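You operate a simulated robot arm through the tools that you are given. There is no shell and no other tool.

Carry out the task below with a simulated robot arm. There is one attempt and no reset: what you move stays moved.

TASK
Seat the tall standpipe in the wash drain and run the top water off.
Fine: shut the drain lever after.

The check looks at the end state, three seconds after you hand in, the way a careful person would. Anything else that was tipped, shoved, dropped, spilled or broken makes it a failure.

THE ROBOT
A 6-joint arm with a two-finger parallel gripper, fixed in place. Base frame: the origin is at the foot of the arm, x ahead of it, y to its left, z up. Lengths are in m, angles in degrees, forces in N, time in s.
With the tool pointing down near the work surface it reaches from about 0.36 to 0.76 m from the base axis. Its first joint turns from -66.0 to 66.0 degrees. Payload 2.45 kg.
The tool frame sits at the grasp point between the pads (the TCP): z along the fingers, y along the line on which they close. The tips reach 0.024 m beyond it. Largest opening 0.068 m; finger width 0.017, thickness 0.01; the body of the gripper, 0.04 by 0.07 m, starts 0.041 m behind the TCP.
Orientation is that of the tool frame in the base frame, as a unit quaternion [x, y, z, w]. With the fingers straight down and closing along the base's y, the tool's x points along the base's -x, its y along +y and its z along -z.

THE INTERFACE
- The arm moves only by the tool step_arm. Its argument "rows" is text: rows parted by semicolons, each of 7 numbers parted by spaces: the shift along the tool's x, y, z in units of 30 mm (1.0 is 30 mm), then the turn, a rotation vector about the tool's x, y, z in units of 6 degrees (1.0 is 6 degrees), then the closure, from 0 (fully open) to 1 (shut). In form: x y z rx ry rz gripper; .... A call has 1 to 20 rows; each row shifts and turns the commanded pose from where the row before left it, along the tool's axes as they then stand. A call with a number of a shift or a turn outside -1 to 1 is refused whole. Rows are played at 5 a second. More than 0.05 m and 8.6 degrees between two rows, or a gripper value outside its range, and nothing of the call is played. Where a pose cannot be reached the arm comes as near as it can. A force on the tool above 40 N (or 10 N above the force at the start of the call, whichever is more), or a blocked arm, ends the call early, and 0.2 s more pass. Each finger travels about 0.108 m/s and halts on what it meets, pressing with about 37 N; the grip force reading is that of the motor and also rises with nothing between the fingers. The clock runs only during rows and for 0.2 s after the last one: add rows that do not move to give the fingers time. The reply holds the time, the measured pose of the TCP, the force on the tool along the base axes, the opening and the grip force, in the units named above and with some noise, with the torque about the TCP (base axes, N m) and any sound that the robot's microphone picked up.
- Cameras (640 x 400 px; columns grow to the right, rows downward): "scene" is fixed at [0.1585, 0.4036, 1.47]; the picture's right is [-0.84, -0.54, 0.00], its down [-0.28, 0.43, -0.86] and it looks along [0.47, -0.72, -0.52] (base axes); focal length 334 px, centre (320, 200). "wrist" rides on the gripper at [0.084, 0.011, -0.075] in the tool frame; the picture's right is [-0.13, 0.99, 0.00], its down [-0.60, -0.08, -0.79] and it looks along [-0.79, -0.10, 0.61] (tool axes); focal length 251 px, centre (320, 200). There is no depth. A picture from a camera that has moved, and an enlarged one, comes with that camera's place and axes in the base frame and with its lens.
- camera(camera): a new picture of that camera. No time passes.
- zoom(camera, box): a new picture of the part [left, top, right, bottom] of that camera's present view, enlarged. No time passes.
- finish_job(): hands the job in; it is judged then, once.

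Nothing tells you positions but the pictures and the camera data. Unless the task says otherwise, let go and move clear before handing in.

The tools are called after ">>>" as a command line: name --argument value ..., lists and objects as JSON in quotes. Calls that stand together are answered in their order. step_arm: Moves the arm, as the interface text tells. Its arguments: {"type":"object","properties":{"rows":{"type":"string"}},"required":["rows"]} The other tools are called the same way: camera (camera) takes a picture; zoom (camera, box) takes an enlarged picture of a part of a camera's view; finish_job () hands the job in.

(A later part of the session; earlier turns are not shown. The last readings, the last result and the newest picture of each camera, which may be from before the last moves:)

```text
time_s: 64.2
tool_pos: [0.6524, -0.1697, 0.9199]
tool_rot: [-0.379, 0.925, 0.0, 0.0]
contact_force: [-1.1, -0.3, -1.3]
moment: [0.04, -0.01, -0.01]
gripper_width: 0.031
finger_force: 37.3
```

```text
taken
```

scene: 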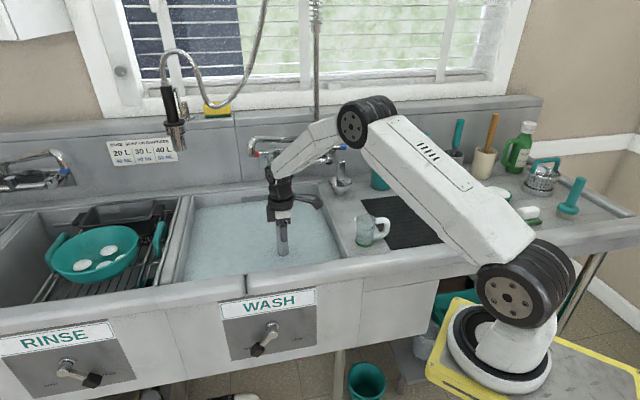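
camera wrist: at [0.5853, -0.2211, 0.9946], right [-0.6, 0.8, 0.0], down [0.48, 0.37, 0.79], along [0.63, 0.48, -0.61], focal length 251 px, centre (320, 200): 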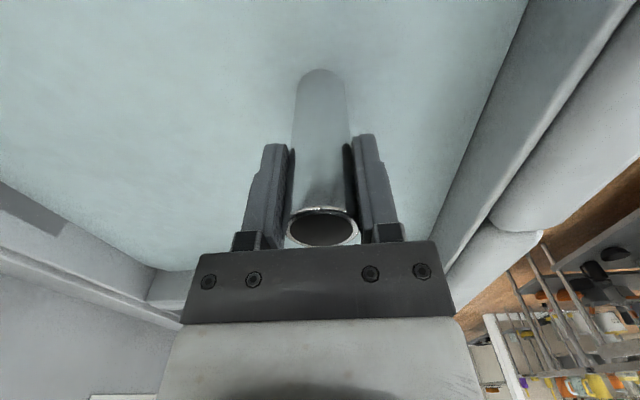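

The water surface reads z≈0.817. I'll lower a bit more, so the knuckle will pass under the spout while the pipe's end stays off the basin floor.

>>> step_arm --rows "0 0 1 0 0 0 1;0 0 1 0 0 0 1;0 0 1 0 0 0 1;0 0 0.2 0 0 0 1;0 0 0 0 0 0 1"

>>> camera --camera "wrist"

>>> zoom --camera "scene" --box '[200, 90, 400, 290]'

```text
time_s: 65.4
tool_pos: [0.6551, -0.1698, 0.8243]
tool_rot: [-0.379, 0.925, 0.0, 0.0]
contact_force: [-0.1, 0.2, -1.9]
moment: [-0.03, 0.0, -0.02]
gripper_width: 0.0311
finger_force: 36.8
```

```text
taken
camera wrist: at [0.5884, -0.2205, 0.8997], right [-0.6, 0.8, 0.0], down [0.48, 0.37, 0.79], along [0.63, 0.48, -0.61], focal length 251 px, centre (320, 200)
```

wrist: 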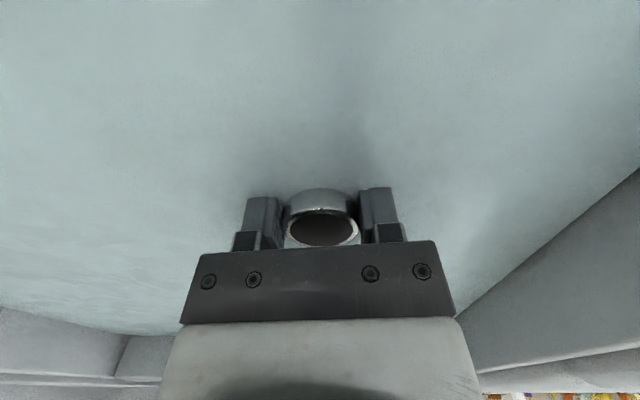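

```text
2.00 times, centred on (300, 190) of scene
camera zoom: at [0.1585, 0.4036, 1.47], right [-0.84, -0.54, 0.0], down [-0.28, 0.43, -0.86], along [0.47, -0.72, -0.52], focal length 668 px, centre (360, 220)
```

zoom: 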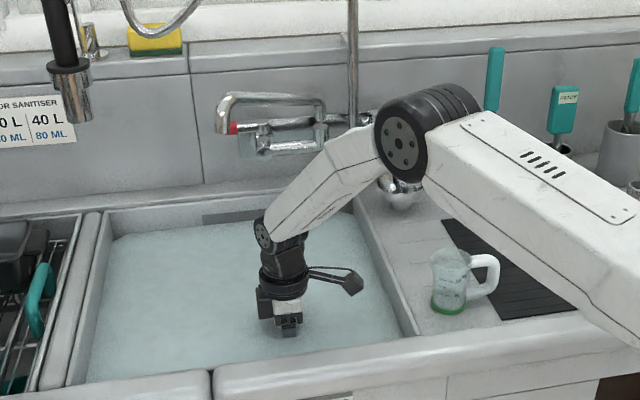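

Clear so far. I'll slide toward the drain under the spout in two parts, checking clearance halfway.

>>> step_arm --rows "-0.322 -0.63 0 0 0 0 1;-0.322 -0.63 0 0 0 0 1;-0.322 -0.63 0 0 0 0 1;0 0 0 0 0 0 1"

>>> camera --camera "wrist"

>>> zoom --camera "scene" --box '[200, 90, 400, 290]'

```text
time_s: 66.4
tool_pos: [0.7148, -0.1898, 0.8244]
tool_rot: [-0.379, 0.925, 0.001, 0.0]
contact_force: [-0.2, 0.2, -0.4]
moment: [-0.01, -0.02, -0.01]
gripper_width: 0.031
finger_force: 37.2
```

```text
taken
camera wrist: at [0.6482, -0.2412, 0.8993], right [-0.6, 0.8, 0.0], down [0.48, 0.37, 0.79], along [0.63, 0.48, -0.61], focal length 251 px, centre (320, 200)
```

wrist: 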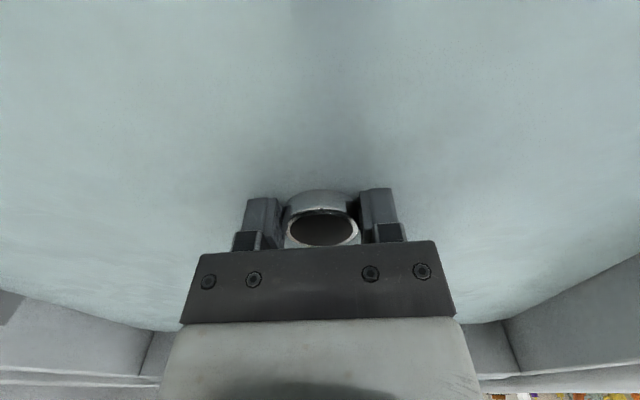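

```text
2.00 times, centred on (300, 190) of scene
camera zoom: at [0.1586, 0.4036, 1.47], right [-0.84, -0.54, 0.0], down [-0.28, 0.43, -0.86], along [0.47, -0.72, -0.52], focal length 668 px, centre (360, 220)
```

zoom: 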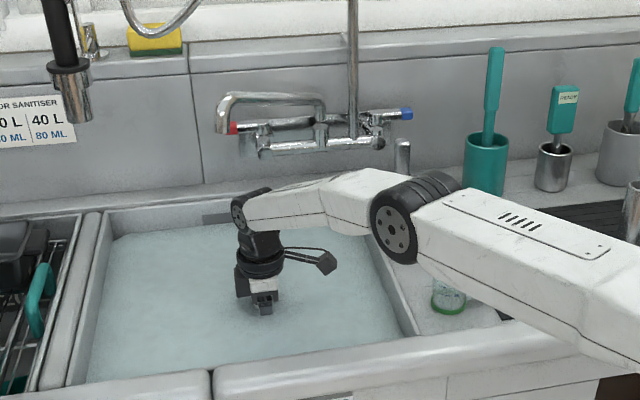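

The arm is stretching out but tracking well, with about 5 cm under the nozzle. I'll slide the rest of the way to the drain position.

>>> step_arm --rows "-0.32 -0.63 0 0 0 0 1;-0.32 -0.63 0 0 0 0 1;-0.32 -0.63 0 0 0 0 1;0 0 0 0 0 0 1"

>>> camera --camera "wrist"

>>> zoom --camera "scene" --box '[200, 90, 400, 290]'

```text
time_s: 67.4
tool_pos: [0.7253, -0.1944, 0.8311]
tool_rot: [-0.38, 0.925, 0.001, 0.0]
contact_force: [0.9, -0.5, -1.6]
moment: [0.0, -0.02, 0.01]
gripper_width: 0.031
finger_force: 37.0
out of reach, approached as far as the arm can: row 1, 2, 3
```

```text
taken
camera wrist: at [0.6581, -0.2453, 0.9052], right [-0.6, 0.8, 0.0], down [0.48, 0.37, 0.79], along [0.63, 0.48, -0.61], focal length 251 px, centre (320, 200)
```

wrist: 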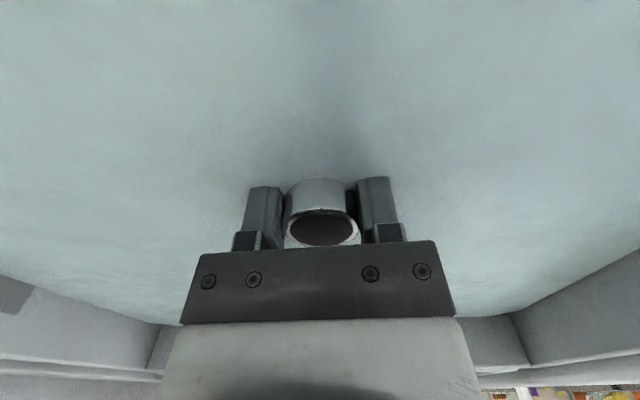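

```text
2.00 times, centred on (300, 190) of scene
camera zoom: at [0.1586, 0.4036, 1.47], right [-0.84, -0.54, 0.0], down [-0.28, 0.43, -0.86], along [0.47, -0.72, -0.52], focal length 668 px, centre (360, 220)
```

zoom: 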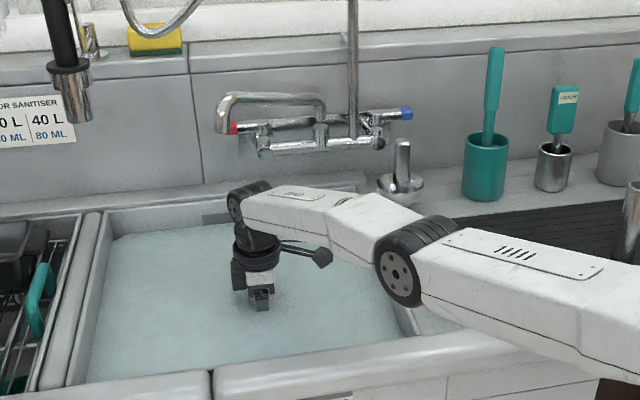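

The vertical tool runs out of reach about 5 cm short of the drain. Leaning the hand outward by about 30 degrees, with the pipe still upright, would make it, so I'll back out and regrasp the pipe that way on the mat.

>>> step_arm --rows "0.367 0.741 0 0 0 0 1;0.367 0.741 0 0 0 0 1;0.367 0.741 0 0 0 0 1;0 0 0 0 0 0 1;0 0 -1 0 0 0 1;0 0 -1 0 0 0 1;0 0 -1 0 0 0 1;0 0 -1 0 0 0 1;0 0 -1 0 0 0 1;0 0 -1 0 0 0 1;0 0 -1 0 0 0 1;0 0 -1 0 0 0 1;0 0 -1 0 0 0 1;0 0 -1 0 0 0 1;0 0 -1 0 0 0 1;0 0 -1 0 0 0 1;0 0 -1 0 0 0 1;0 0 -1 0 0 0 1;0 0 0 0 0 0 1"

>>> camera --camera "scene"

```text
time_s: 71.4
tool_pos: [0.6541, -0.1681, 1.2522]
tool_rot: [-0.379, 0.926, -0.001, 0.001]
contact_force: [-0.3, -0.3, -1.7]
moment: [-0.02, 0.0, 0.07]
gripper_width: 0.0307
finger_force: 37.2
```

```text
taken
```

scene: 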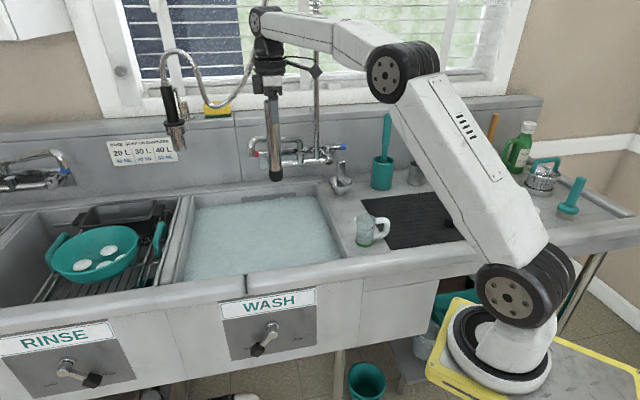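

>>> step_arm --rows "0 0 0 0 0 0.95 1;0 0 0 0 0 0.95 1;0 0 0 0 0 0.95 1;0 0 0 0 0 0.95 1;0 0 0 0 0 0.95 1;0 0 0 0 0 0.95 1;0 0 0 0 0 0.95 1;0 0 0 0 0 0.95 1;0 0 0 0 0 0.95 1;0 0 0 0 0 0.95 1;0 0 0 0 0 0.95 1;0 0 0 0 0 0 1"

```text
time_s: 74.0
tool_pos: [0.6539, -0.171, 1.252]
tool_rot: [0.158, 0.987, 0.0, 0.001]
contact_force: [0.8, -0.5, -1.5]
moment: [0.01, 0.05, 0.02]
gripper_width: 0.0309
finger_force: 37.1
```

>>> step_arm --rows "0.499 -0.822 0 0 0 0 1;0.499 -0.822 0 0 0 0 1;0.499 -0.822 0 0 0 0 1;0.499 -0.822 0 0 0 0 1;0.499 -0.822 0 0 0 0 1;0.499 -0.822 0 0 0 0 1;0.499 -0.822 0 0 0 0 1;0.499 -0.822 0 0 0 0 1;0.499 -0.822 0 0 0 0 1;0.499 -0.822 0 0 0 0 1;0.499 -0.822 0 0 0 0 1;0.499 -0.822 0 0 0 0 1;0 0 0 0 0 0.987 1;0 0 0 0 0 0.987 1;0 0 0 0 0 0.987 1;0 0 0 0 0 0.987 1;0 0 0 0 0 0.987 1;0 0 0 0 0 0.987 1;0 0 0 0 0 0 1"

>>> camera --camera "wrist"

>>> camera --camera "scene"

```text
time_s: 78.0
tool_pos: [0.3902, -0.3969, 1.2502]
tool_rot: [0.452, 0.892, 0.001, 0.0]
contact_force: [-0.6, -0.2, -2.0]
moment: [0.01, 0.01, -0.04]
gripper_width: 0.031
finger_force: 37.1
```

```text
taken
camera wrist: at [0.3499, -0.3226, 1.3262], right [0.88, 0.48, 0.0], down [0.29, -0.53, 0.79], along [0.38, -0.69, -0.61], focal length 251 px, centre (320, 200)
```

wrist: 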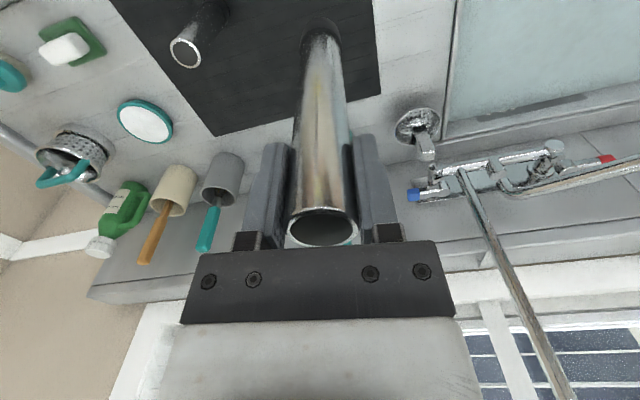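

```text
taken
```

scene: 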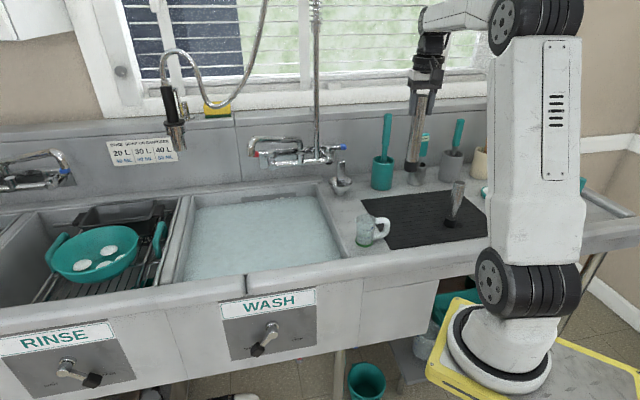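

I'm back over the pipe's own spot on the mat. I'll lower it gently until it just touches.

>>> step_arm --rows "0 0 1 0 0 0 1;0 0 1 0 0 0 1;0 0 1 0 0 0 1;0 0 1 0 0 0 1;0 0 1 0 0 0 1;0 0 1 0 0 0 1;0 0 0.45 0 0 0 1;0 0 0 0 0 0 1"

>>> zoom --camera "scene" --box '[340, 100, 500, 260]'

```text
time_s: 79.8
tool_pos: [0.3908, -0.3951, 1.058]
tool_rot: [0.452, 0.892, 0.001, 0.0]
contact_force: [-0.3, 0.2, -1.7]
moment: [0.03, -0.02, 0.01]
gripper_width: 0.0308
finger_force: 37.1
```

```text
2.50 times, centred on (420, 180) of scene
camera zoom: at [0.1585, 0.4036, 1.47], right [-0.84, -0.54, 0.0], down [-0.28, 0.43, -0.86], along [0.47, -0.72, -0.52], focal length 835 px, centre (70, 250)
```

zoom: 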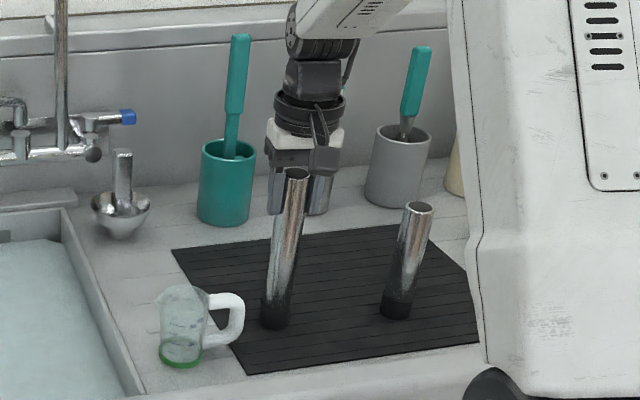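

>>> step_arm --rows "0 0 0.1 0 0 0 1;0 0 0.1 0 0 0 1;0 0 0 0 0 0 1"

>>> step_arm --rows "0 0 0.05 0 0 0 1;0 0 0 0 0 0 1"

```text
time_s: 80.6
tool_pos: [0.3913, -0.397, 1.0548]
tool_rot: [0.451, 0.893, -0.001, 0.002]
contact_force: [-2.6, 3.5, 25.0]
moment: [0.04, 0.15, -0.1]
gripper_width: 0.0311
finger_force: 36.9
```

```text
time_s: 81.2
tool_pos: [0.3914, -0.3971, 1.0508]
tool_rot: [0.451, 0.892, 0.0, 0.002]
contact_force: [-0.1, -2.1, 22.5]
moment: [-0.59, -0.16, -0.03]
gripper_width: 0.0306
finger_force: 36.9
```

It's down and pressing harder than needed, so I'll ease up a little and then open the fingers.

>>> step_arm --rows "0 0 -0.08 0 0 0 1;0 0 0 0 0 0 1"

```text
time_s: 81.8
tool_pos: [0.3914, -0.3974, 1.0525]
tool_rot: [0.451, 0.893, 0.001, -0.001]
contact_force: [2.5, -5.2, 4.0]
moment: [-0.93, -0.51, -0.04]
gripper_width: 0.0307
finger_force: 36.9
```

>>> step_arm --rows "-0.04 0 -0.02 0 0 0 1;0 0 0 0 0 0 1"

```text
time_s: 82.4
tool_pos: [0.3902, -0.3969, 1.052]
tool_rot: [0.451, 0.893, 0.003, -0.003]
contact_force: [-1.3, 2.1, 0.5]
moment: [0.24, 0.11, 0.01]
gripper_width: 0.0305
finger_force: 36.6
```

Forces are nearly balanced and the mat carries the pipe. I'll open the fingers.

>>> step_arm --rows "0 0 0 0 0 0 0.5;0 0 0 0 0 0 0.2;0 0 0 0 0 0 0;0 0 0 0 0 0 0;0 0 0 0 0 0 0"

>>> camera --camera "wrist"

>>> zoom --camera "scene" --box '[340, 100, 500, 260]'

```text
time_s: 83.6
tool_pos: [0.3911, -0.3986, 1.0527]
tool_rot: [0.451, 0.893, 0.001, 0.001]
contact_force: [-0.3, 0.5, -0.3]
moment: [-0.03, -0.04, -0.01]
gripper_width: 0.0681
finger_force: 0.1
```

```text
taken
camera wrist: at [0.3508, -0.324, 1.1283], right [0.87, 0.48, 0.0], down [0.29, -0.53, 0.79], along [0.39, -0.69, -0.61], focal length 251 px, centre (320, 200)
```

wrist: 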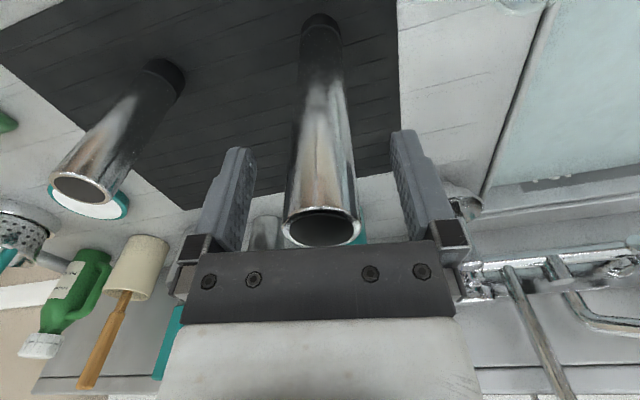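

```text
2.50 times, centred on (420, 180) of scene
camera zoom: at [0.1585, 0.4036, 1.47], right [-0.84, -0.54, 0.0], down [-0.28, 0.43, -0.86], along [0.47, -0.72, -0.52], focal length 835 px, centre (70, 250)
```

zoom: 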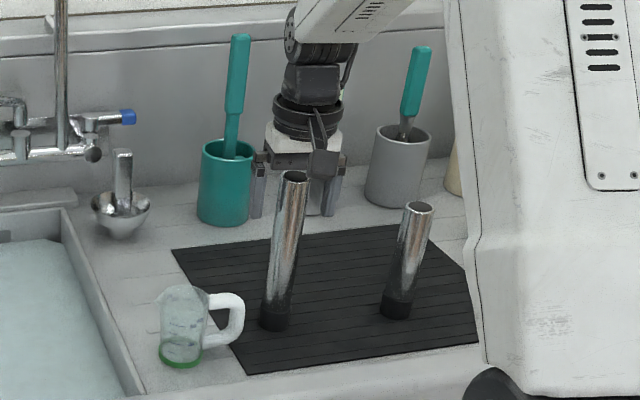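

The pipe stands upright on its own again. I'll rise clear, lean the hand outward 32 degrees about the finger-closing axis, and check the alignment.

>>> step_arm --rows "0 0 -0.8 0 0 0 0;0 0 -1 0 0 0 0;0 0 -1 0 0 0 0;0 0 -0.6 0 0 0 0;0 0 0 0 -0.89 0 0;0 0 0 0 -0.89 0 0;0 0 0 0 -0.89 0 0;0 0 0 0 -0.89 0 0;0 0 0 0 -0.89 0 0;0 0 0 0 -0.89 0 0;0 0 0 0 0 0 0"

>>> camera --camera "wrist"

>>> camera --camera "scene"

```text
time_s: 86.0
tool_pos: [0.391, -0.3971, 1.1541]
tool_rot: [0.434, 0.858, -0.124, 0.247]
contact_force: [-0.6, 0.0, -0.7]
moment: [0.03, -0.05, 0.0]
gripper_width: 0.068
finger_force: 0.2
```

```text
taken
camera wrist: at [0.3352, -0.3014, 1.174], right [0.86, 0.5, 0.07], down [-0.01, -0.12, 0.99], along [0.51, -0.86, -0.1], focal length 251 px, centre (320, 200)
```

wrist: 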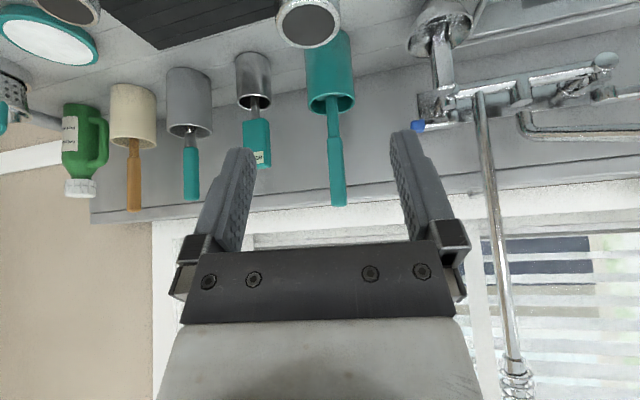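

```text
taken
```

scene: 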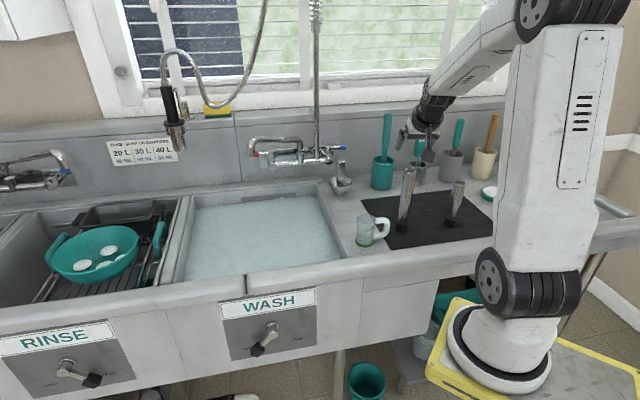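

The lean is right and the pipe is centred under the grip. I'll descend vertically to 18 mm below its top and close.

>>> step_arm --rows "0.425 0 0.68 0 0 0 0;0.425 0 0.68 0 0 0 0;0.425 0 0.68 0 0 0 0;0 0 0 0 0 0 0"

>>> camera --camera "wrist"

>>> zoom --camera "scene" --box '[340, 100, 500, 260]'

```text
time_s: 87.0
tool_pos: [0.3928, -0.3973, 1.0848]
tool_rot: [0.433, 0.858, -0.123, 0.248]
contact_force: [-0.2, 0.6, -0.7]
moment: [-0.01, 0.03, 0.03]
gripper_width: 0.0678
finger_force: 0.0
```

```text
taken
camera wrist: at [0.3372, -0.3018, 1.1025], right [0.86, 0.5, 0.07], down [-0.01, -0.12, 0.99], along [0.51, -0.86, -0.1], focal length 251 px, centre (320, 200)
```

wrist: 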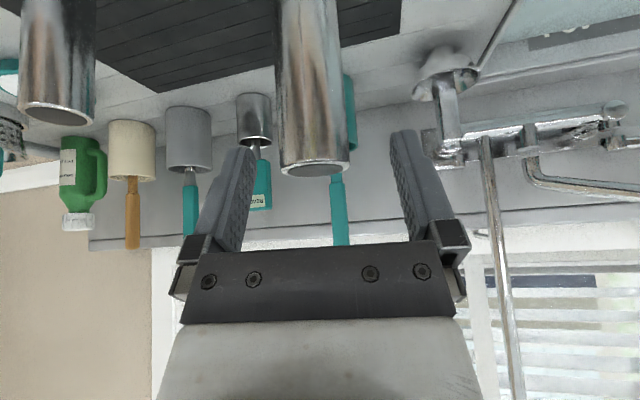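

```text
2.50 times, centred on (420, 180) of scene
camera zoom: at [0.1585, 0.4036, 1.47], right [-0.84, -0.54, 0.0], down [-0.28, 0.43, -0.86], along [0.47, -0.72, -0.52], focal length 835 px, centre (70, 250)
```

zoom: 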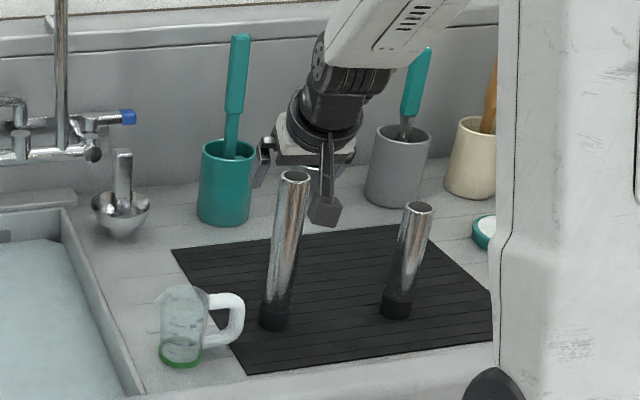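

>>> step_arm --rows "0.237 0 0.379 0 0 0 0;0.237 0 0.379 0 0 0 0;0 0 0 0 0 0 0;0 0 0 0 0 0 0.3;0 0 0 0 0 0 0.6;0 0 0 0 0 0 1;0 0 0 0 0 0 1;0 0 0 0 0 0 1;0 0 0 0 0 0 1"

>>> camera --camera "wrist"

>>> zoom --camera "scene" --box '[340, 100, 500, 260]'

```text
time_s: 89.0
tool_pos: [0.3925, -0.3956, 1.058]
tool_rot: [0.433, 0.858, -0.124, 0.246]
contact_force: [-0.1, 0.0, -0.7]
moment: [-0.02, 0.0, 0.02]
gripper_width: 0.0305
finger_force: 36.8
```

```text
taken
camera wrist: at [0.3367, -0.301, 1.0758], right [0.86, 0.5, 0.07], down [-0.01, -0.12, 0.99], along [0.51, -0.86, -0.1], focal length 251 px, centre (320, 200)
```

wrist: 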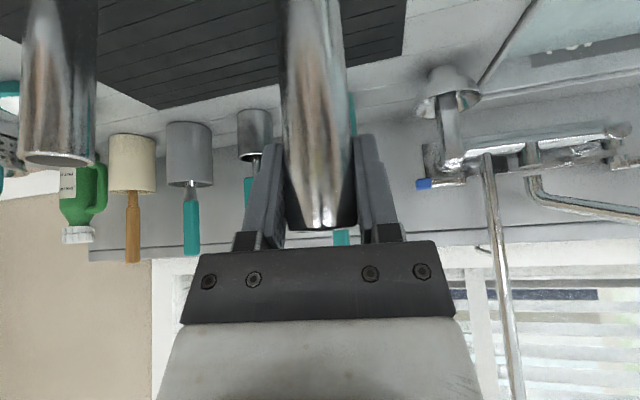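

```text
2.50 times, centred on (420, 180) of scene
camera zoom: at [0.1585, 0.4036, 1.47], right [-0.84, -0.54, 0.0], down [-0.28, 0.43, -0.86], along [0.47, -0.72, -0.52], focal length 835 px, centre (70, 250)
```

zoom: 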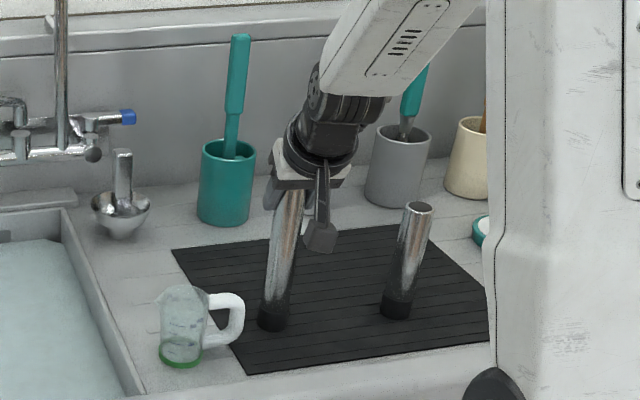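

The grip is firm with the hand leaning. I'll lift straight up.

>>> step_arm --rows "-0.16 0 -0.255 0 0 0 1;-0.4 0 -0.64 0 0 0 1;-0.53 0 -0.848 0 0 0 1;-0.53 0 -0.848 0 0 0 1;-0.53 0 -0.848 0 0 0 1;-0.53 0 -0.848 0 0 0 1;-0.53 0 -0.848 0 0 0 1;0 0 0 0 0 0 1"

>>> camera --camera "wrist"

>>> camera --camera "scene"

```text
time_s: 90.8
tool_pos: [0.3898, -0.3962, 1.2376]
tool_rot: [0.434, 0.858, -0.124, 0.247]
contact_force: [0.2, 0.4, -1.0]
moment: [0.01, -0.04, 0.04]
gripper_width: 0.0306
finger_force: 36.8
```

```text
taken
camera wrist: at [0.3328, -0.3003, 1.2572], right [0.86, 0.5, 0.07], down [-0.01, -0.12, 0.99], along [0.51, -0.86, -0.1], focal length 251 px, centre (320, 200)
```

wrist: 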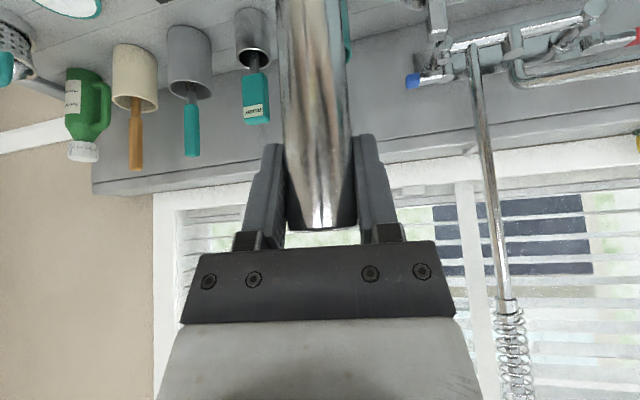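

```text
taken
```

scene: 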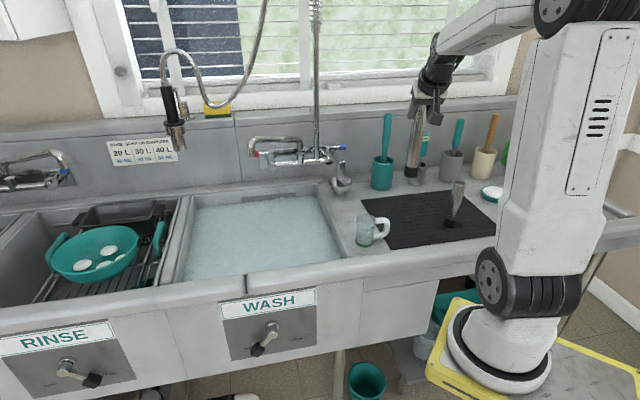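

Now I'll carry it over to the basin again, stopping just short of the drain, and turn the lean to point along the arm.

>>> step_arm --rows "-0.024 0.951 0.016 0 0 0 1;-0.024 0.951 0.016 0 0 0 1;-0.024 0.951 0.016 0 0 0 1;-0.024 0.951 0.016 0 0 0 1;-0.024 0.951 0.016 0 0 0 1;-0.024 0.951 0.016 0 0 0 1;-0.024 0.951 0.016 0 0 0 1;-0.024 0.951 0.016 0 0 0 1;-0.024 0.951 0.016 0 0 0 1;0 0 0 -0.539 0 -0.861 1;0 0 0 -0.539 0 -0.861 1;0 0 0 -0.539 0 -0.861 1;0 0 0 -0.539 0 -0.861 1;0 0 0 -0.539 0 -0.861 1;0 0 0 -0.539 0 -0.861 1;0 0 0 0 0 0 1"

>>> camera --camera "wrist"

>>> camera --camera "scene"

```text
time_s: 94.2
tool_pos: [0.6031, -0.2507, 1.2377]
tool_rot: [0.142, 0.95, -0.04, 0.274]
contact_force: [0.8, 0.2, -0.8]
moment: [-0.01, 0.0, 0.01]
gripper_width: 0.0307
finger_force: 36.5
```

```text
taken
camera wrist: at [0.5002, -0.2079, 1.2567], right [0.39, 0.92, 0.07], down [0.06, -0.1, 0.99], along [0.92, -0.39, -0.1], focal length 251 px, centre (320, 200)
```

wrist: 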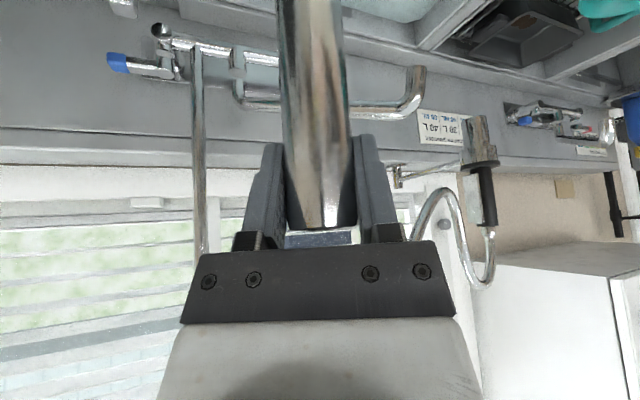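

```text
taken
```

scene: 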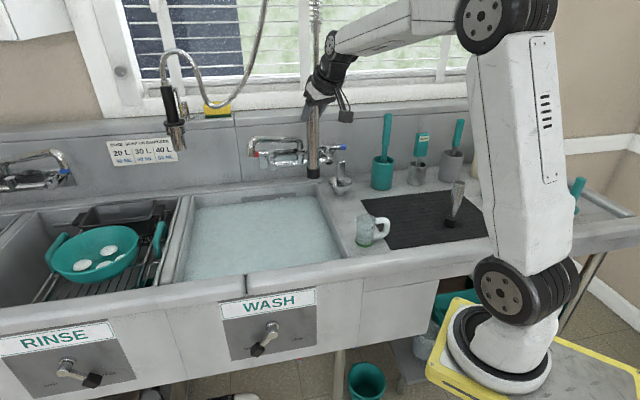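

The hand now leans along the arm, and the nozzle is clearly seen at (0.777, -0.202, 1.10). I'll move to the entry point 8 cm short of it and start down.

>>> step_arm --rows "-0.483 0.747 0.306 0 0 0 1;-0.483 0.747 0.306 0 0 0 1;-0.483 0.747 0.306 0 0 0 1;-0.483 0.747 0.306 0 0 0 1;0 0 0 0 0 0 1;0.532 -0.002 0.845 0 0 0 1;0.532 -0.002 0.845 0 0 0 1;0.532 -0.002 0.845 0 0 0 1;0 0 0 0 0 0 1"

>>> camera --camera "wrist"

>>> zoom --camera "scene" --box '[200, 60, 400, 260]'

```text
time_s: 96.2
tool_pos: [0.6919, -0.184, 1.15]
tool_rot: [0.143, 0.951, -0.04, 0.273]
contact_force: [0.0, 0.0, -1.6]
moment: [0.01, -0.01, 0.02]
gripper_width: 0.0304
finger_force: 37.4
```

```text
taken
camera wrist: at [0.5899, -0.1415, 1.1685], right [0.39, 0.92, 0.07], down [0.06, -0.1, 0.99], along [0.92, -0.39, -0.1], focal length 251 px, centre (320, 200)
```

wrist: 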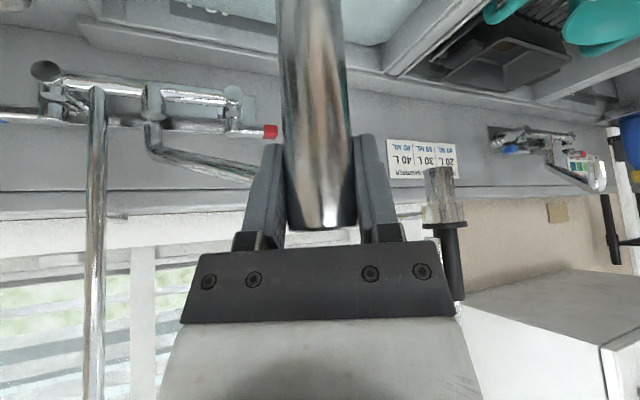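

```text
2.00 times, centred on (300, 160) of scene
camera zoom: at [0.1585, 0.4036, 1.47], right [-0.84, -0.54, 0.0], down [-0.28, 0.43, -0.86], along [0.47, -0.72, -0.52], focal length 668 px, centre (360, 280)
```

zoom: 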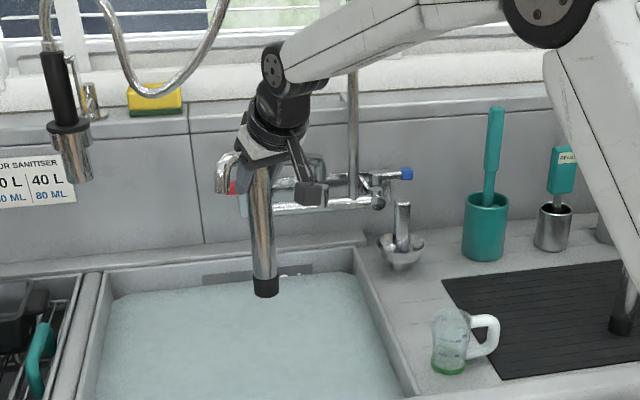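

>>> step_arm --rows "0.532 -0.002 0.845 0 0 0 1;0.532 -0.002 0.845 0 0 0 1;0.532 -0.002 0.845 0 0 0 1;0.532 -0.002 0.845 0 0 0 1;0.532 -0.002 0.845 0 0 0 1;0.532 -0.002 0.845 0 0 0 1;0 0 0 0 0 0 1"

>>> camera --camera "wrist"

>>> zoom --camera "scene" --box '[200, 90, 400, 290]'

```text
time_s: 97.8
tool_pos: [0.6919, -0.1838, 0.9688]
tool_rot: [0.142, 0.951, -0.04, 0.273]
contact_force: [-0.5, 0.1, -1.4]
moment: [-0.03, 0.01, -0.03]
gripper_width: 0.0308
finger_force: 36.9
```

```text
taken
camera wrist: at [0.5903, -0.1417, 0.9868], right [0.39, 0.92, 0.07], down [0.06, -0.1, 0.99], along [0.92, -0.39, -0.1], focal length 251 px, centre (320, 200)
```

wrist: 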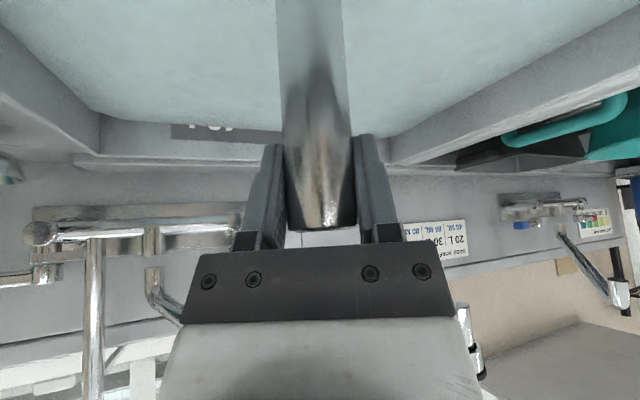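

```text
2.00 times, centred on (300, 190) of scene
camera zoom: at [0.1586, 0.4036, 1.47], right [-0.84, -0.54, 0.0], down [-0.28, 0.43, -0.86], along [0.47, -0.72, -0.52], focal length 668 px, centre (360, 220)
```

zoom: 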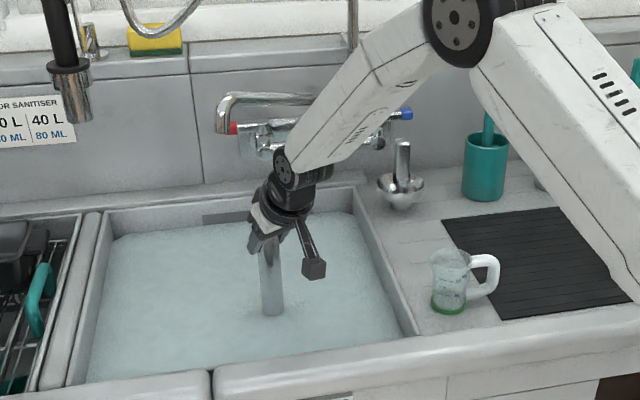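

>>> step_arm --rows "0.532 -0.002 0.845 0 0 0 1;0.532 -0.002 0.845 0 0 0 1;0.532 -0.002 0.845 0 0 0 1;0 0 0 0 0 0 1"

>>> zoom --camera "scene" --box '[200, 90, 400, 290]'

```text
time_s: 98.8
tool_pos: [0.691, -0.1844, 0.8789]
tool_rot: [0.141, 0.951, -0.04, 0.274]
contact_force: [0.4, -0.2, -1.5]
moment: [0.02, 0.01, 0.01]
gripper_width: 0.0305
finger_force: 36.6
```

```text
2.00 times, centred on (300, 190) of scene
camera zoom: at [0.1586, 0.4036, 1.47], right [-0.84, -0.54, 0.0], down [-0.28, 0.43, -0.86], along [0.47, -0.72, -0.52], focal length 668 px, centre (360, 220)
```

zoom: 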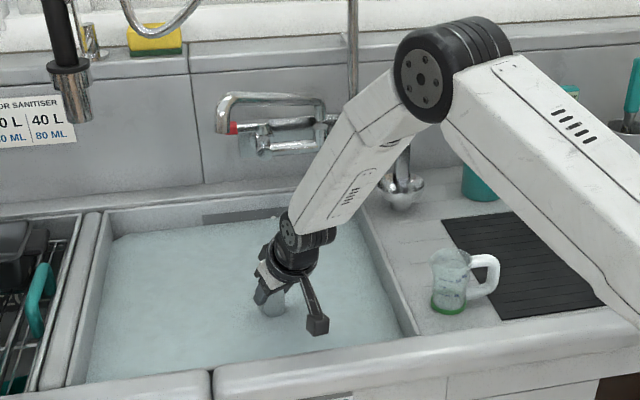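

The hand is low enough now to pass beneath the nozzle. I'll slide outward to the drain position while lowering a little.

>>> step_arm --rows "-0.403 0 0.745 0 0 0 1;-0.403 0 0.745 0 0 0 1;-0.403 0 0.745 0 0 0 1;-0.403 0 0.745 0 0 0 1;0 0 0 0 0 0 1"

>>> camera --camera "wrist"

>>> zoom --camera "scene" --box '[200, 90, 400, 290]'

```text
time_s: 100.0
tool_pos: [0.7775, -0.2103, 0.8282]
tool_rot: [0.143, 0.951, -0.04, 0.273]
contact_force: [0.0, 0.2, -2.0]
moment: [-0.03, -0.01, -0.01]
gripper_width: 0.0304
finger_force: 36.6
```

```text
taken
camera wrist: at [0.6754, -0.168, 0.8463], right [0.4, 0.92, 0.07], down [0.06, -0.1, 0.99], along [0.92, -0.39, -0.1], focal length 251 px, centre (320, 200)
```

wrist: 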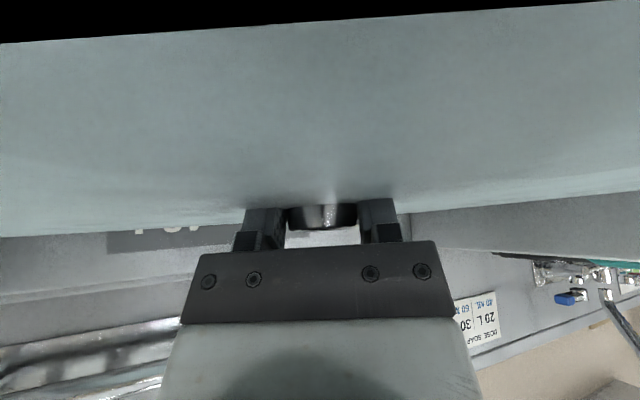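

```text
2.00 times, centred on (300, 190) of scene
camera zoom: at [0.1586, 0.4036, 1.47], right [-0.84, -0.54, 0.0], down [-0.28, 0.43, -0.86], along [0.47, -0.72, -0.52], focal length 668 px, centre (360, 220)
```

zoom: 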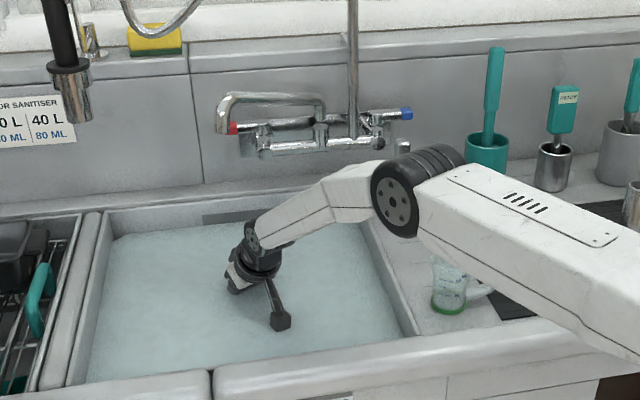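

It reaches the drain position with the hand leaning. Now I'll lower in small steps and watch the force.

>>> step_arm --rows "0.133 0 0.211 0 0 0 1;0.133 0 0.211 0 0 0 1;0.133 0 0.211 0 0 0 1;0 0 0 0 0 0 1"

```text
time_s: 101.0
tool_pos: [0.7772, -0.2107, 0.8041]
tool_rot: [0.142, 0.95, -0.04, 0.274]
contact_force: [0.2, 0.2, -1.0]
moment: [-0.02, 0.02, -0.01]
gripper_width: 0.0307
finger_force: 37.0
```

>>> step_arm --rows "0.053 0 0.0845 0 0 0 1;0.053 0 0.0845 0 0 0 1;0 0 0 0 0 0 1"

```text
time_s: 101.8
tool_pos: [0.7802, -0.2122, 0.8048]
tool_rot: [0.142, 0.949, -0.04, 0.278]
contact_force: [-0.4, 0.9, 24.3]
moment: [0.32, 0.28, 0.01]
gripper_width: 0.0308
finger_force: 36.5
```

The pipe's end touched something solid at z≈0.62, so it's on the floor or the edge of the drain. I'll ease off and refine the basin centre from the picture before searching.

>>> step_arm --rows "-0.106 0 -0.169 0 0 0 1;0 0 0 0 0 0 1"

>>> zoom --camera "scene" --box '[170, 180, 230, 220]'

>>> zoom --camera "scene" --box '[290, 170, 350, 210]'

>>> zoom --camera "scene" --box '[150, 260, 210, 300]'

>>> zoom --camera "scene" --box '[310, 235, 370, 275]'

```text
time_s: 102.4
tool_pos: [0.7755, -0.2115, 0.8034]
tool_rot: [0.142, 0.951, -0.039, 0.272]
contact_force: [2.5, -1.0, 4.6]
moment: [-0.16, -0.31, -0.01]
gripper_width: 0.0306
finger_force: 36.9
```

```text
10.00 times, centred on (200, 200) of scene
camera zoom: at [0.1584, 0.4036, 1.47], right [-0.84, -0.54, 0.0], down [-0.28, 0.43, -0.86], along [0.47, -0.72, -0.52], focal length 3341 px, centre (1520, 200)
```

zoom: 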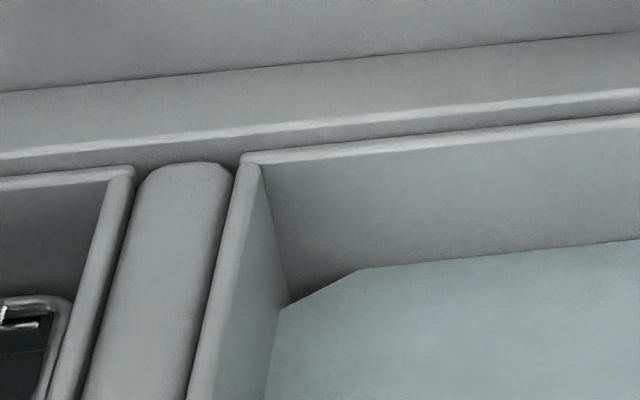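

```text
10.00 times, centred on (320, 190) of scene
camera zoom: at [0.1584, 0.4036, 1.47], right [-0.84, -0.54, 0.0], down [-0.28, 0.43, -0.86], along [0.47, -0.72, -0.52], focal length 3341 px, centre (320, 300)
```

zoom: 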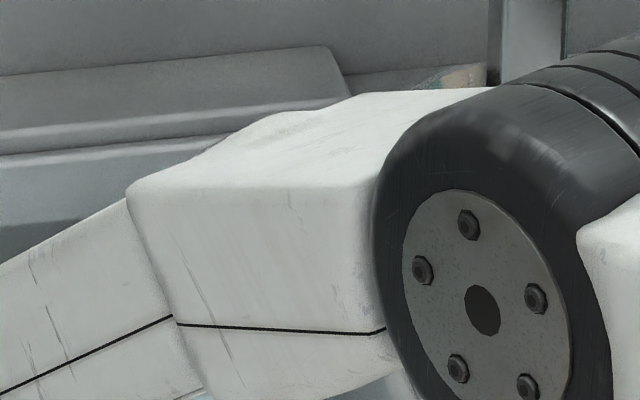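

```text
10.00 times, centred on (180, 280) of scene
camera zoom: at [0.1584, 0.4036, 1.47], right [-0.84, -0.54, 0.0], down [-0.28, 0.43, -0.86], along [0.47, -0.72, -0.52], focal length 3341 px, centre (1720, -600)
```

zoom: 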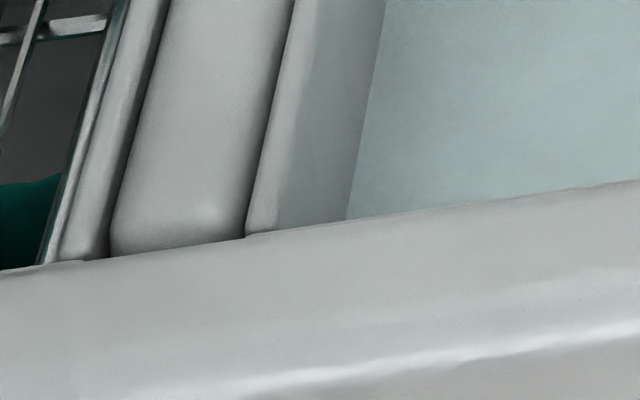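

```text
10.00 times, centred on (340, 255) of scene
camera zoom: at [0.1584, 0.4036, 1.47], right [-0.84, -0.54, 0.0], down [-0.28, 0.43, -0.86], along [0.47, -0.72, -0.52], focal length 3341 px, centre (120, -350)
```

zoom: 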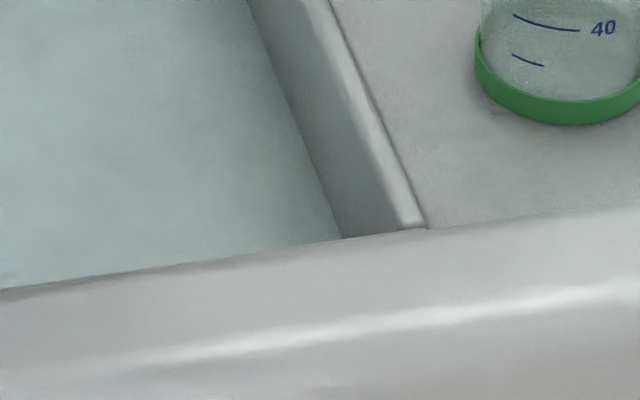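

The refined walls put the basin centre nearer s=0.399, n=-0.69, a few millimetres toward the front. The pipe is resting lightly now, so I'll slide it gently that way and watch for it to drop in.

>>> step_arm --rows "0.075 0.047 -0.047 0 0 0 1;0 0 0 0 0 0 1"

```text
time_s: 103.0
tool_pos: [0.7741, -0.2089, 0.8044]
tool_rot: [0.142, 0.951, -0.039, 0.271]
contact_force: [-1.0, 0.9, -1.1]
moment: [-0.01, 0.04, -0.01]
gripper_width: 0.0306
finger_force: 37.2
```

The contact vanished after 3 mm, which is promising. I'll lower a little to test.

>>> step_arm --rows "0.053 0 0.0845 0 0 0 1;0 0 0 0 0 0 1"

```text
time_s: 103.6
tool_pos: [0.7757, -0.2084, 0.8047]
tool_rot: [0.143, 0.95, -0.041, 0.274]
contact_force: [-5.3, 0.6, 10.0]
moment: [0.25, 0.72, -0.01]
gripper_width: 0.0303
finger_force: 36.8
```

It touches again with a push toward -x, as if riding the drain's edge. I'll nudge that way.

>>> step_arm --rows "0.081 -0.029 -0.051 0 0 0 1;0 0 0 0 0 0 1"

```text
time_s: 104.2
tool_pos: [0.7724, -0.209, 0.8049]
tool_rot: [0.143, 0.95, -0.041, 0.275]
contact_force: [3.3, 1.1, 7.2]
moment: [0.13, -0.55, -0.05]
gripper_width: 0.0306
finger_force: 36.5
```

That was flat-floor contact. I'll lift clear and probe systematically instead, starting slightly nearer the front.

>>> step_arm --rows "-0.16 0 -0.2535 0 0 0 1;0 0 0 0 0 0 1"

```text
time_s: 104.8
tool_pos: [0.7723, -0.2095, 0.8122]
tool_rot: [0.142, 0.951, -0.039, 0.272]
contact_force: [0.4, -0.2, -0.7]
moment: [0.01, 0.0, -0.01]
gripper_width: 0.0305
finger_force: 37.4
```

>>> step_arm --rows "-0.313 0 0.197 0 0 0 1;0.16 0 0.2535 0 0 0 1;0.053 0 0.0845 0 0 0 1;0 0 0 0 0 0 1"

```text
time_s: 105.8
tool_pos: [0.7858, -0.2133, 0.8036]
tool_rot: [0.142, 0.949, -0.041, 0.278]
contact_force: [-1.6, 0.8, 20.0]
moment: [0.26, 0.66, 0.01]
gripper_width: 0.0304
finger_force: 36.8
```

>>> step_arm --rows "-0.16 0 -0.2535 0 0 0 1;0.43 0.183 -0.27 0 0 0 1;0.107 0 0.169 0 0 0 1;0.053 0 0.0845 0 0 0 1;0 0 0 0 0 0 1"

```text
time_s: 107.0
tool_pos: [0.7707, -0.2043, 0.805]
tool_rot: [0.143, 0.949, -0.041, 0.277]
contact_force: [-2.8, 0.9, 21.4]
moment: [0.35, 0.46, 0.0]
gripper_width: 0.0306
finger_force: 36.9
```

>>> step_arm --rows "-0.16 0 -0.2535 0 0 0 1;0.15 0.09 -0.095 0 0 0 1;0.107 0 0.169 0 0 0 1;0.053 0 0.0845 0 0 0 1;0 0 0 0 0 0 1"

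```text
time_s: 108.2
tool_pos: [0.7663, -0.1993, 0.8034]
tool_rot: [0.142, 0.95, -0.04, 0.276]
contact_force: [-4.5, 0.2, 21.2]
moment: [-0.02, 0.64, -0.02]
gripper_width: 0.0304
finger_force: 37.2
```

>>> step_arm --rows "-0.16 0 -0.2535 0 0 0 1;0.15 0.09 -0.095 0 0 0 1;0.107 0 0.169 0 0 0 1;0.053 0 0.0845 0 0 0 1;0 0 0 0 0 0 1"

```text
time_s: 109.4
tool_pos: [0.7622, -0.1948, 0.8051]
tool_rot: [0.142, 0.949, -0.04, 0.277]
contact_force: [-4.8, 2.6, 19.0]
moment: [0.32, 0.53, -0.03]
gripper_width: 0.0306
finger_force: 37.0
```

No hole from n=-0.706 to -0.677. Rechecking my underside views, the second one was biased, and the drain elbow comes out nearer n≈-0.66. I'll keep probing forward.

>>> step_arm --rows "-0.16 0 -0.2535 0 0 0 1;0.125 0.078 -0.079 0 0 0 1;0.107 0 0.169 0 0 0 1;0.053 0 0.0845 0 0 0 1;0 0 0 0 0 0 1"

```text
time_s: 110.6
tool_pos: [0.7594, -0.1928, 0.8025]
tool_rot: [0.143, 0.949, -0.04, 0.277]
contact_force: [-3.8, 2.0, 23.3]
moment: [0.29, 0.36, 0.0]
gripper_width: 0.0309
finger_force: 37.0
```

>>> step_arm --rows "-0.16 0 -0.2535 0 0 0 1;0.125 0.078 -0.079 0 0 0 1;0.107 0 0.169 0 0 0 1;0.053 0 0.0845 0 0 0 1;0 0 0 0 0 0 1"

```text
time_s: 111.8
tool_pos: [0.7547, -0.1893, 0.8045]
tool_rot: [0.142, 0.95, -0.041, 0.276]
contact_force: [-5.1, 3.6, 16.7]
moment: [0.38, 0.58, 0.01]
gripper_width: 0.0306
finger_force: 37.0
```

>>> step_arm --rows "-0.16 0 -0.2535 0 0 0 1;0.125 0.09 -0.079 0 0 0 1;0.107 0 0.169 0 0 0 1;0.053 0 0.0845 0 0 0 1;0 0 0 0 0 0 1"

```text
time_s: 113.0
tool_pos: [0.754, -0.1851, 0.8032]
tool_rot: [0.142, 0.949, -0.041, 0.278]
contact_force: [-3.2, 1.1, 23.4]
moment: [0.05, 0.47, 0.0]
gripper_width: 0.0308
finger_force: 37.0
```

>>> step_arm --rows "-0.16 0 -0.2535 0 0 0 1;0.135 0.078 -0.085 0 0 0 1;0.107 0 0.169 0 0 0 1;0.053 0 0.0845 0 0 0 1;0 0 0 0 0 0 1"

```text
time_s: 114.2
tool_pos: [0.7469, -0.1795, 0.799]
tool_rot: [0.143, 0.95, -0.041, 0.274]
contact_force: [-0.1, 0.0, -1.3]
moment: [0.02, -0.01, 0.0]
gripper_width: 0.0306
finger_force: 37.0
```

No contact here, at n=-0.655 and z=0.799, so this looks like the drain hole. I'll lower further in small steps.

>>> step_arm --rows "0.053 0 0.0845 0 0 0 1;0.053 0 0.0845 0 0 0 1;0 0 0 0 0 0 1"

```text
time_s: 115.0
tool_pos: [0.7473, -0.1797, 0.7925]
tool_rot: [0.142, 0.95, -0.04, 0.273]
contact_force: [0.2, 0.0, -1.6]
moment: [-0.01, -0.02, 0.0]
gripper_width: 0.0306
finger_force: 36.8
```

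>>> step_arm --rows "0.053 0 0.0845 0 0 0 1;0.053 0 0.0845 0 0 0 1;0 0 0 0 0 0 1"

```text
time_s: 115.8
tool_pos: [0.7465, -0.1813, 0.789]
tool_rot: [0.143, 0.95, -0.041, 0.273]
contact_force: [-0.6, 1.2, -1.5]
moment: [0.01, 0.0, -0.01]
gripper_width: 0.0305
finger_force: 37.2
```

>>> step_arm --rows "0.053 0 0.0845 0 0 0 1;0.053 0 0.0845 0 0 0 1;0 0 0 0 0 0 1"

```text
time_s: 116.6
tool_pos: [0.7461, -0.1789, 0.7834]
tool_rot: [0.143, 0.95, -0.04, 0.274]
contact_force: [-0.6, -1.1, -1.2]
moment: [-0.03, -0.04, -0.01]
gripper_width: 0.0306
finger_force: 37.1
```

>>> step_arm --rows "0.053 0 0.0845 0 0 0 1;0.053 0 0.0845 0 0 0 1;0 0 0 0 0 0 1"

```text
time_s: 117.4
tool_pos: [0.7467, -0.1801, 0.7768]
tool_rot: [0.142, 0.95, -0.04, 0.275]
contact_force: [-1.0, 1.0, 3.4]
moment: [0.12, 0.1, -0.01]
gripper_width: 0.0308
finger_force: 37.2
```

It has gone in about 27 mm and is starting to bear on a seat. I'll press gently to seat it.

>>> step_arm --rows "0.04 0 0.0634 0 0 0 1;0 0 0 0 0 0 1"

```text
time_s: 118.0
tool_pos: [0.7465, -0.1808, 0.7763]
tool_rot: [0.142, 0.95, -0.041, 0.276]
contact_force: [-5.8, 0.0, 19.8]
moment: [0.0, 0.65, 0.0]
gripper_width: 0.0304
finger_force: 37.2
```

>>> step_arm --rows "0.021 0 0.034 0 0 0 1;0 0 0 0 0 0 1"

```text
time_s: 118.6
tool_pos: [0.7485, -0.1804, 0.777]
tool_rot: [0.143, 0.949, -0.041, 0.277]
contact_force: [-0.1, -0.1, 23.0]
moment: [-0.09, -0.16, 0.01]
gripper_width: 0.0307
finger_force: 36.5
```

The pipe is firmly seated and won't go lower. I'll take the load off and open the fingers.

>>> step_arm --rows "-0.062 0 -0.098 0 0 0 1;0 0 0 0 0 0 1"

```text
time_s: 119.2
tool_pos: [0.7453, -0.1803, 0.7774]
tool_rot: [0.143, 0.951, -0.04, 0.273]
contact_force: [5.3, 0.7, 8.7]
moment: [-0.06, -0.89, -0.01]
gripper_width: 0.0305
finger_force: 36.6
```

>>> step_arm --rows "-0.04 0 -0.015 0 0 0 1;0 0 0 0 0 0 1"

```text
time_s: 119.8
tool_pos: [0.7463, -0.1793, 0.7762]
tool_rot: [0.142, 0.951, -0.041, 0.271]
contact_force: [1.1, -1.1, 5.7]
moment: [-0.13, -0.2, -0.02]
gripper_width: 0.0308
finger_force: 36.4
```

Load is small now. Opening the fingers.

>>> step_arm --rows "0 0 0 0 0 0 0.5;0 0 0 0 0 0 0.2;0 0 0 0 0 0 0;0 0 0 0 0 0 0;0 0 0 0 0 0 0"

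>>> camera --camera "wrist"

>>> zoom --camera "scene" --box '[200, 90, 400, 290]'

```text
time_s: 121.0
tool_pos: [0.7472, -0.1804, 0.7775]
tool_rot: [0.143, 0.95, -0.04, 0.273]
contact_force: [-0.5, 0.2, 0.4]
moment: [-0.02, -0.01, -0.04]
gripper_width: 0.0678
finger_force: 0.0
```

```text
taken
camera wrist: at [0.6447, -0.1377, 0.7969], right [0.39, 0.92, 0.07], down [0.06, -0.1, 0.99], along [0.92, -0.39, -0.1], focal length 251 px, centre (320, 200)
```

wrist: 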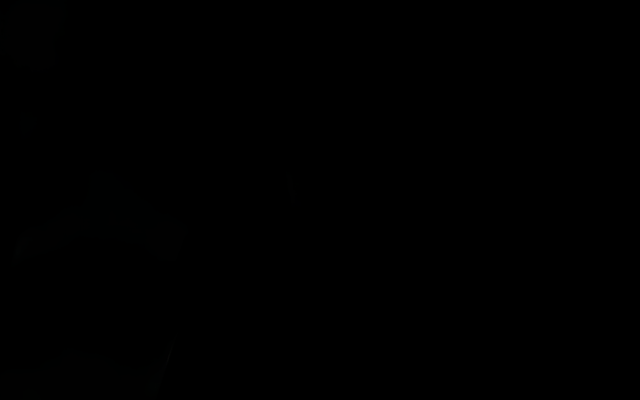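

```text
2.00 times, centred on (300, 190) of scene
camera zoom: at [0.1585, 0.4036, 1.47], right [-0.84, -0.54, 0.0], down [-0.28, 0.43, -0.86], along [0.47, -0.72, -0.52], focal length 668 px, centre (360, 220)
```

zoom: 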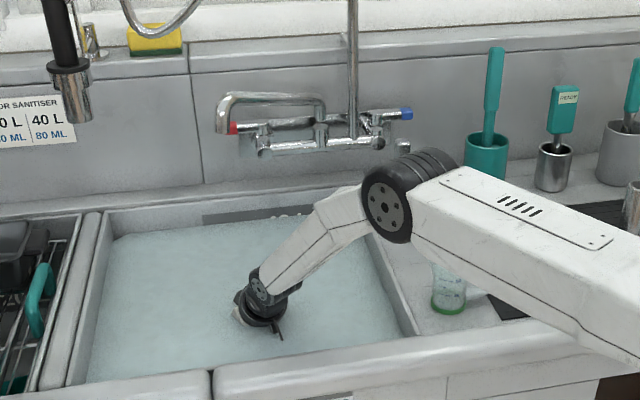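

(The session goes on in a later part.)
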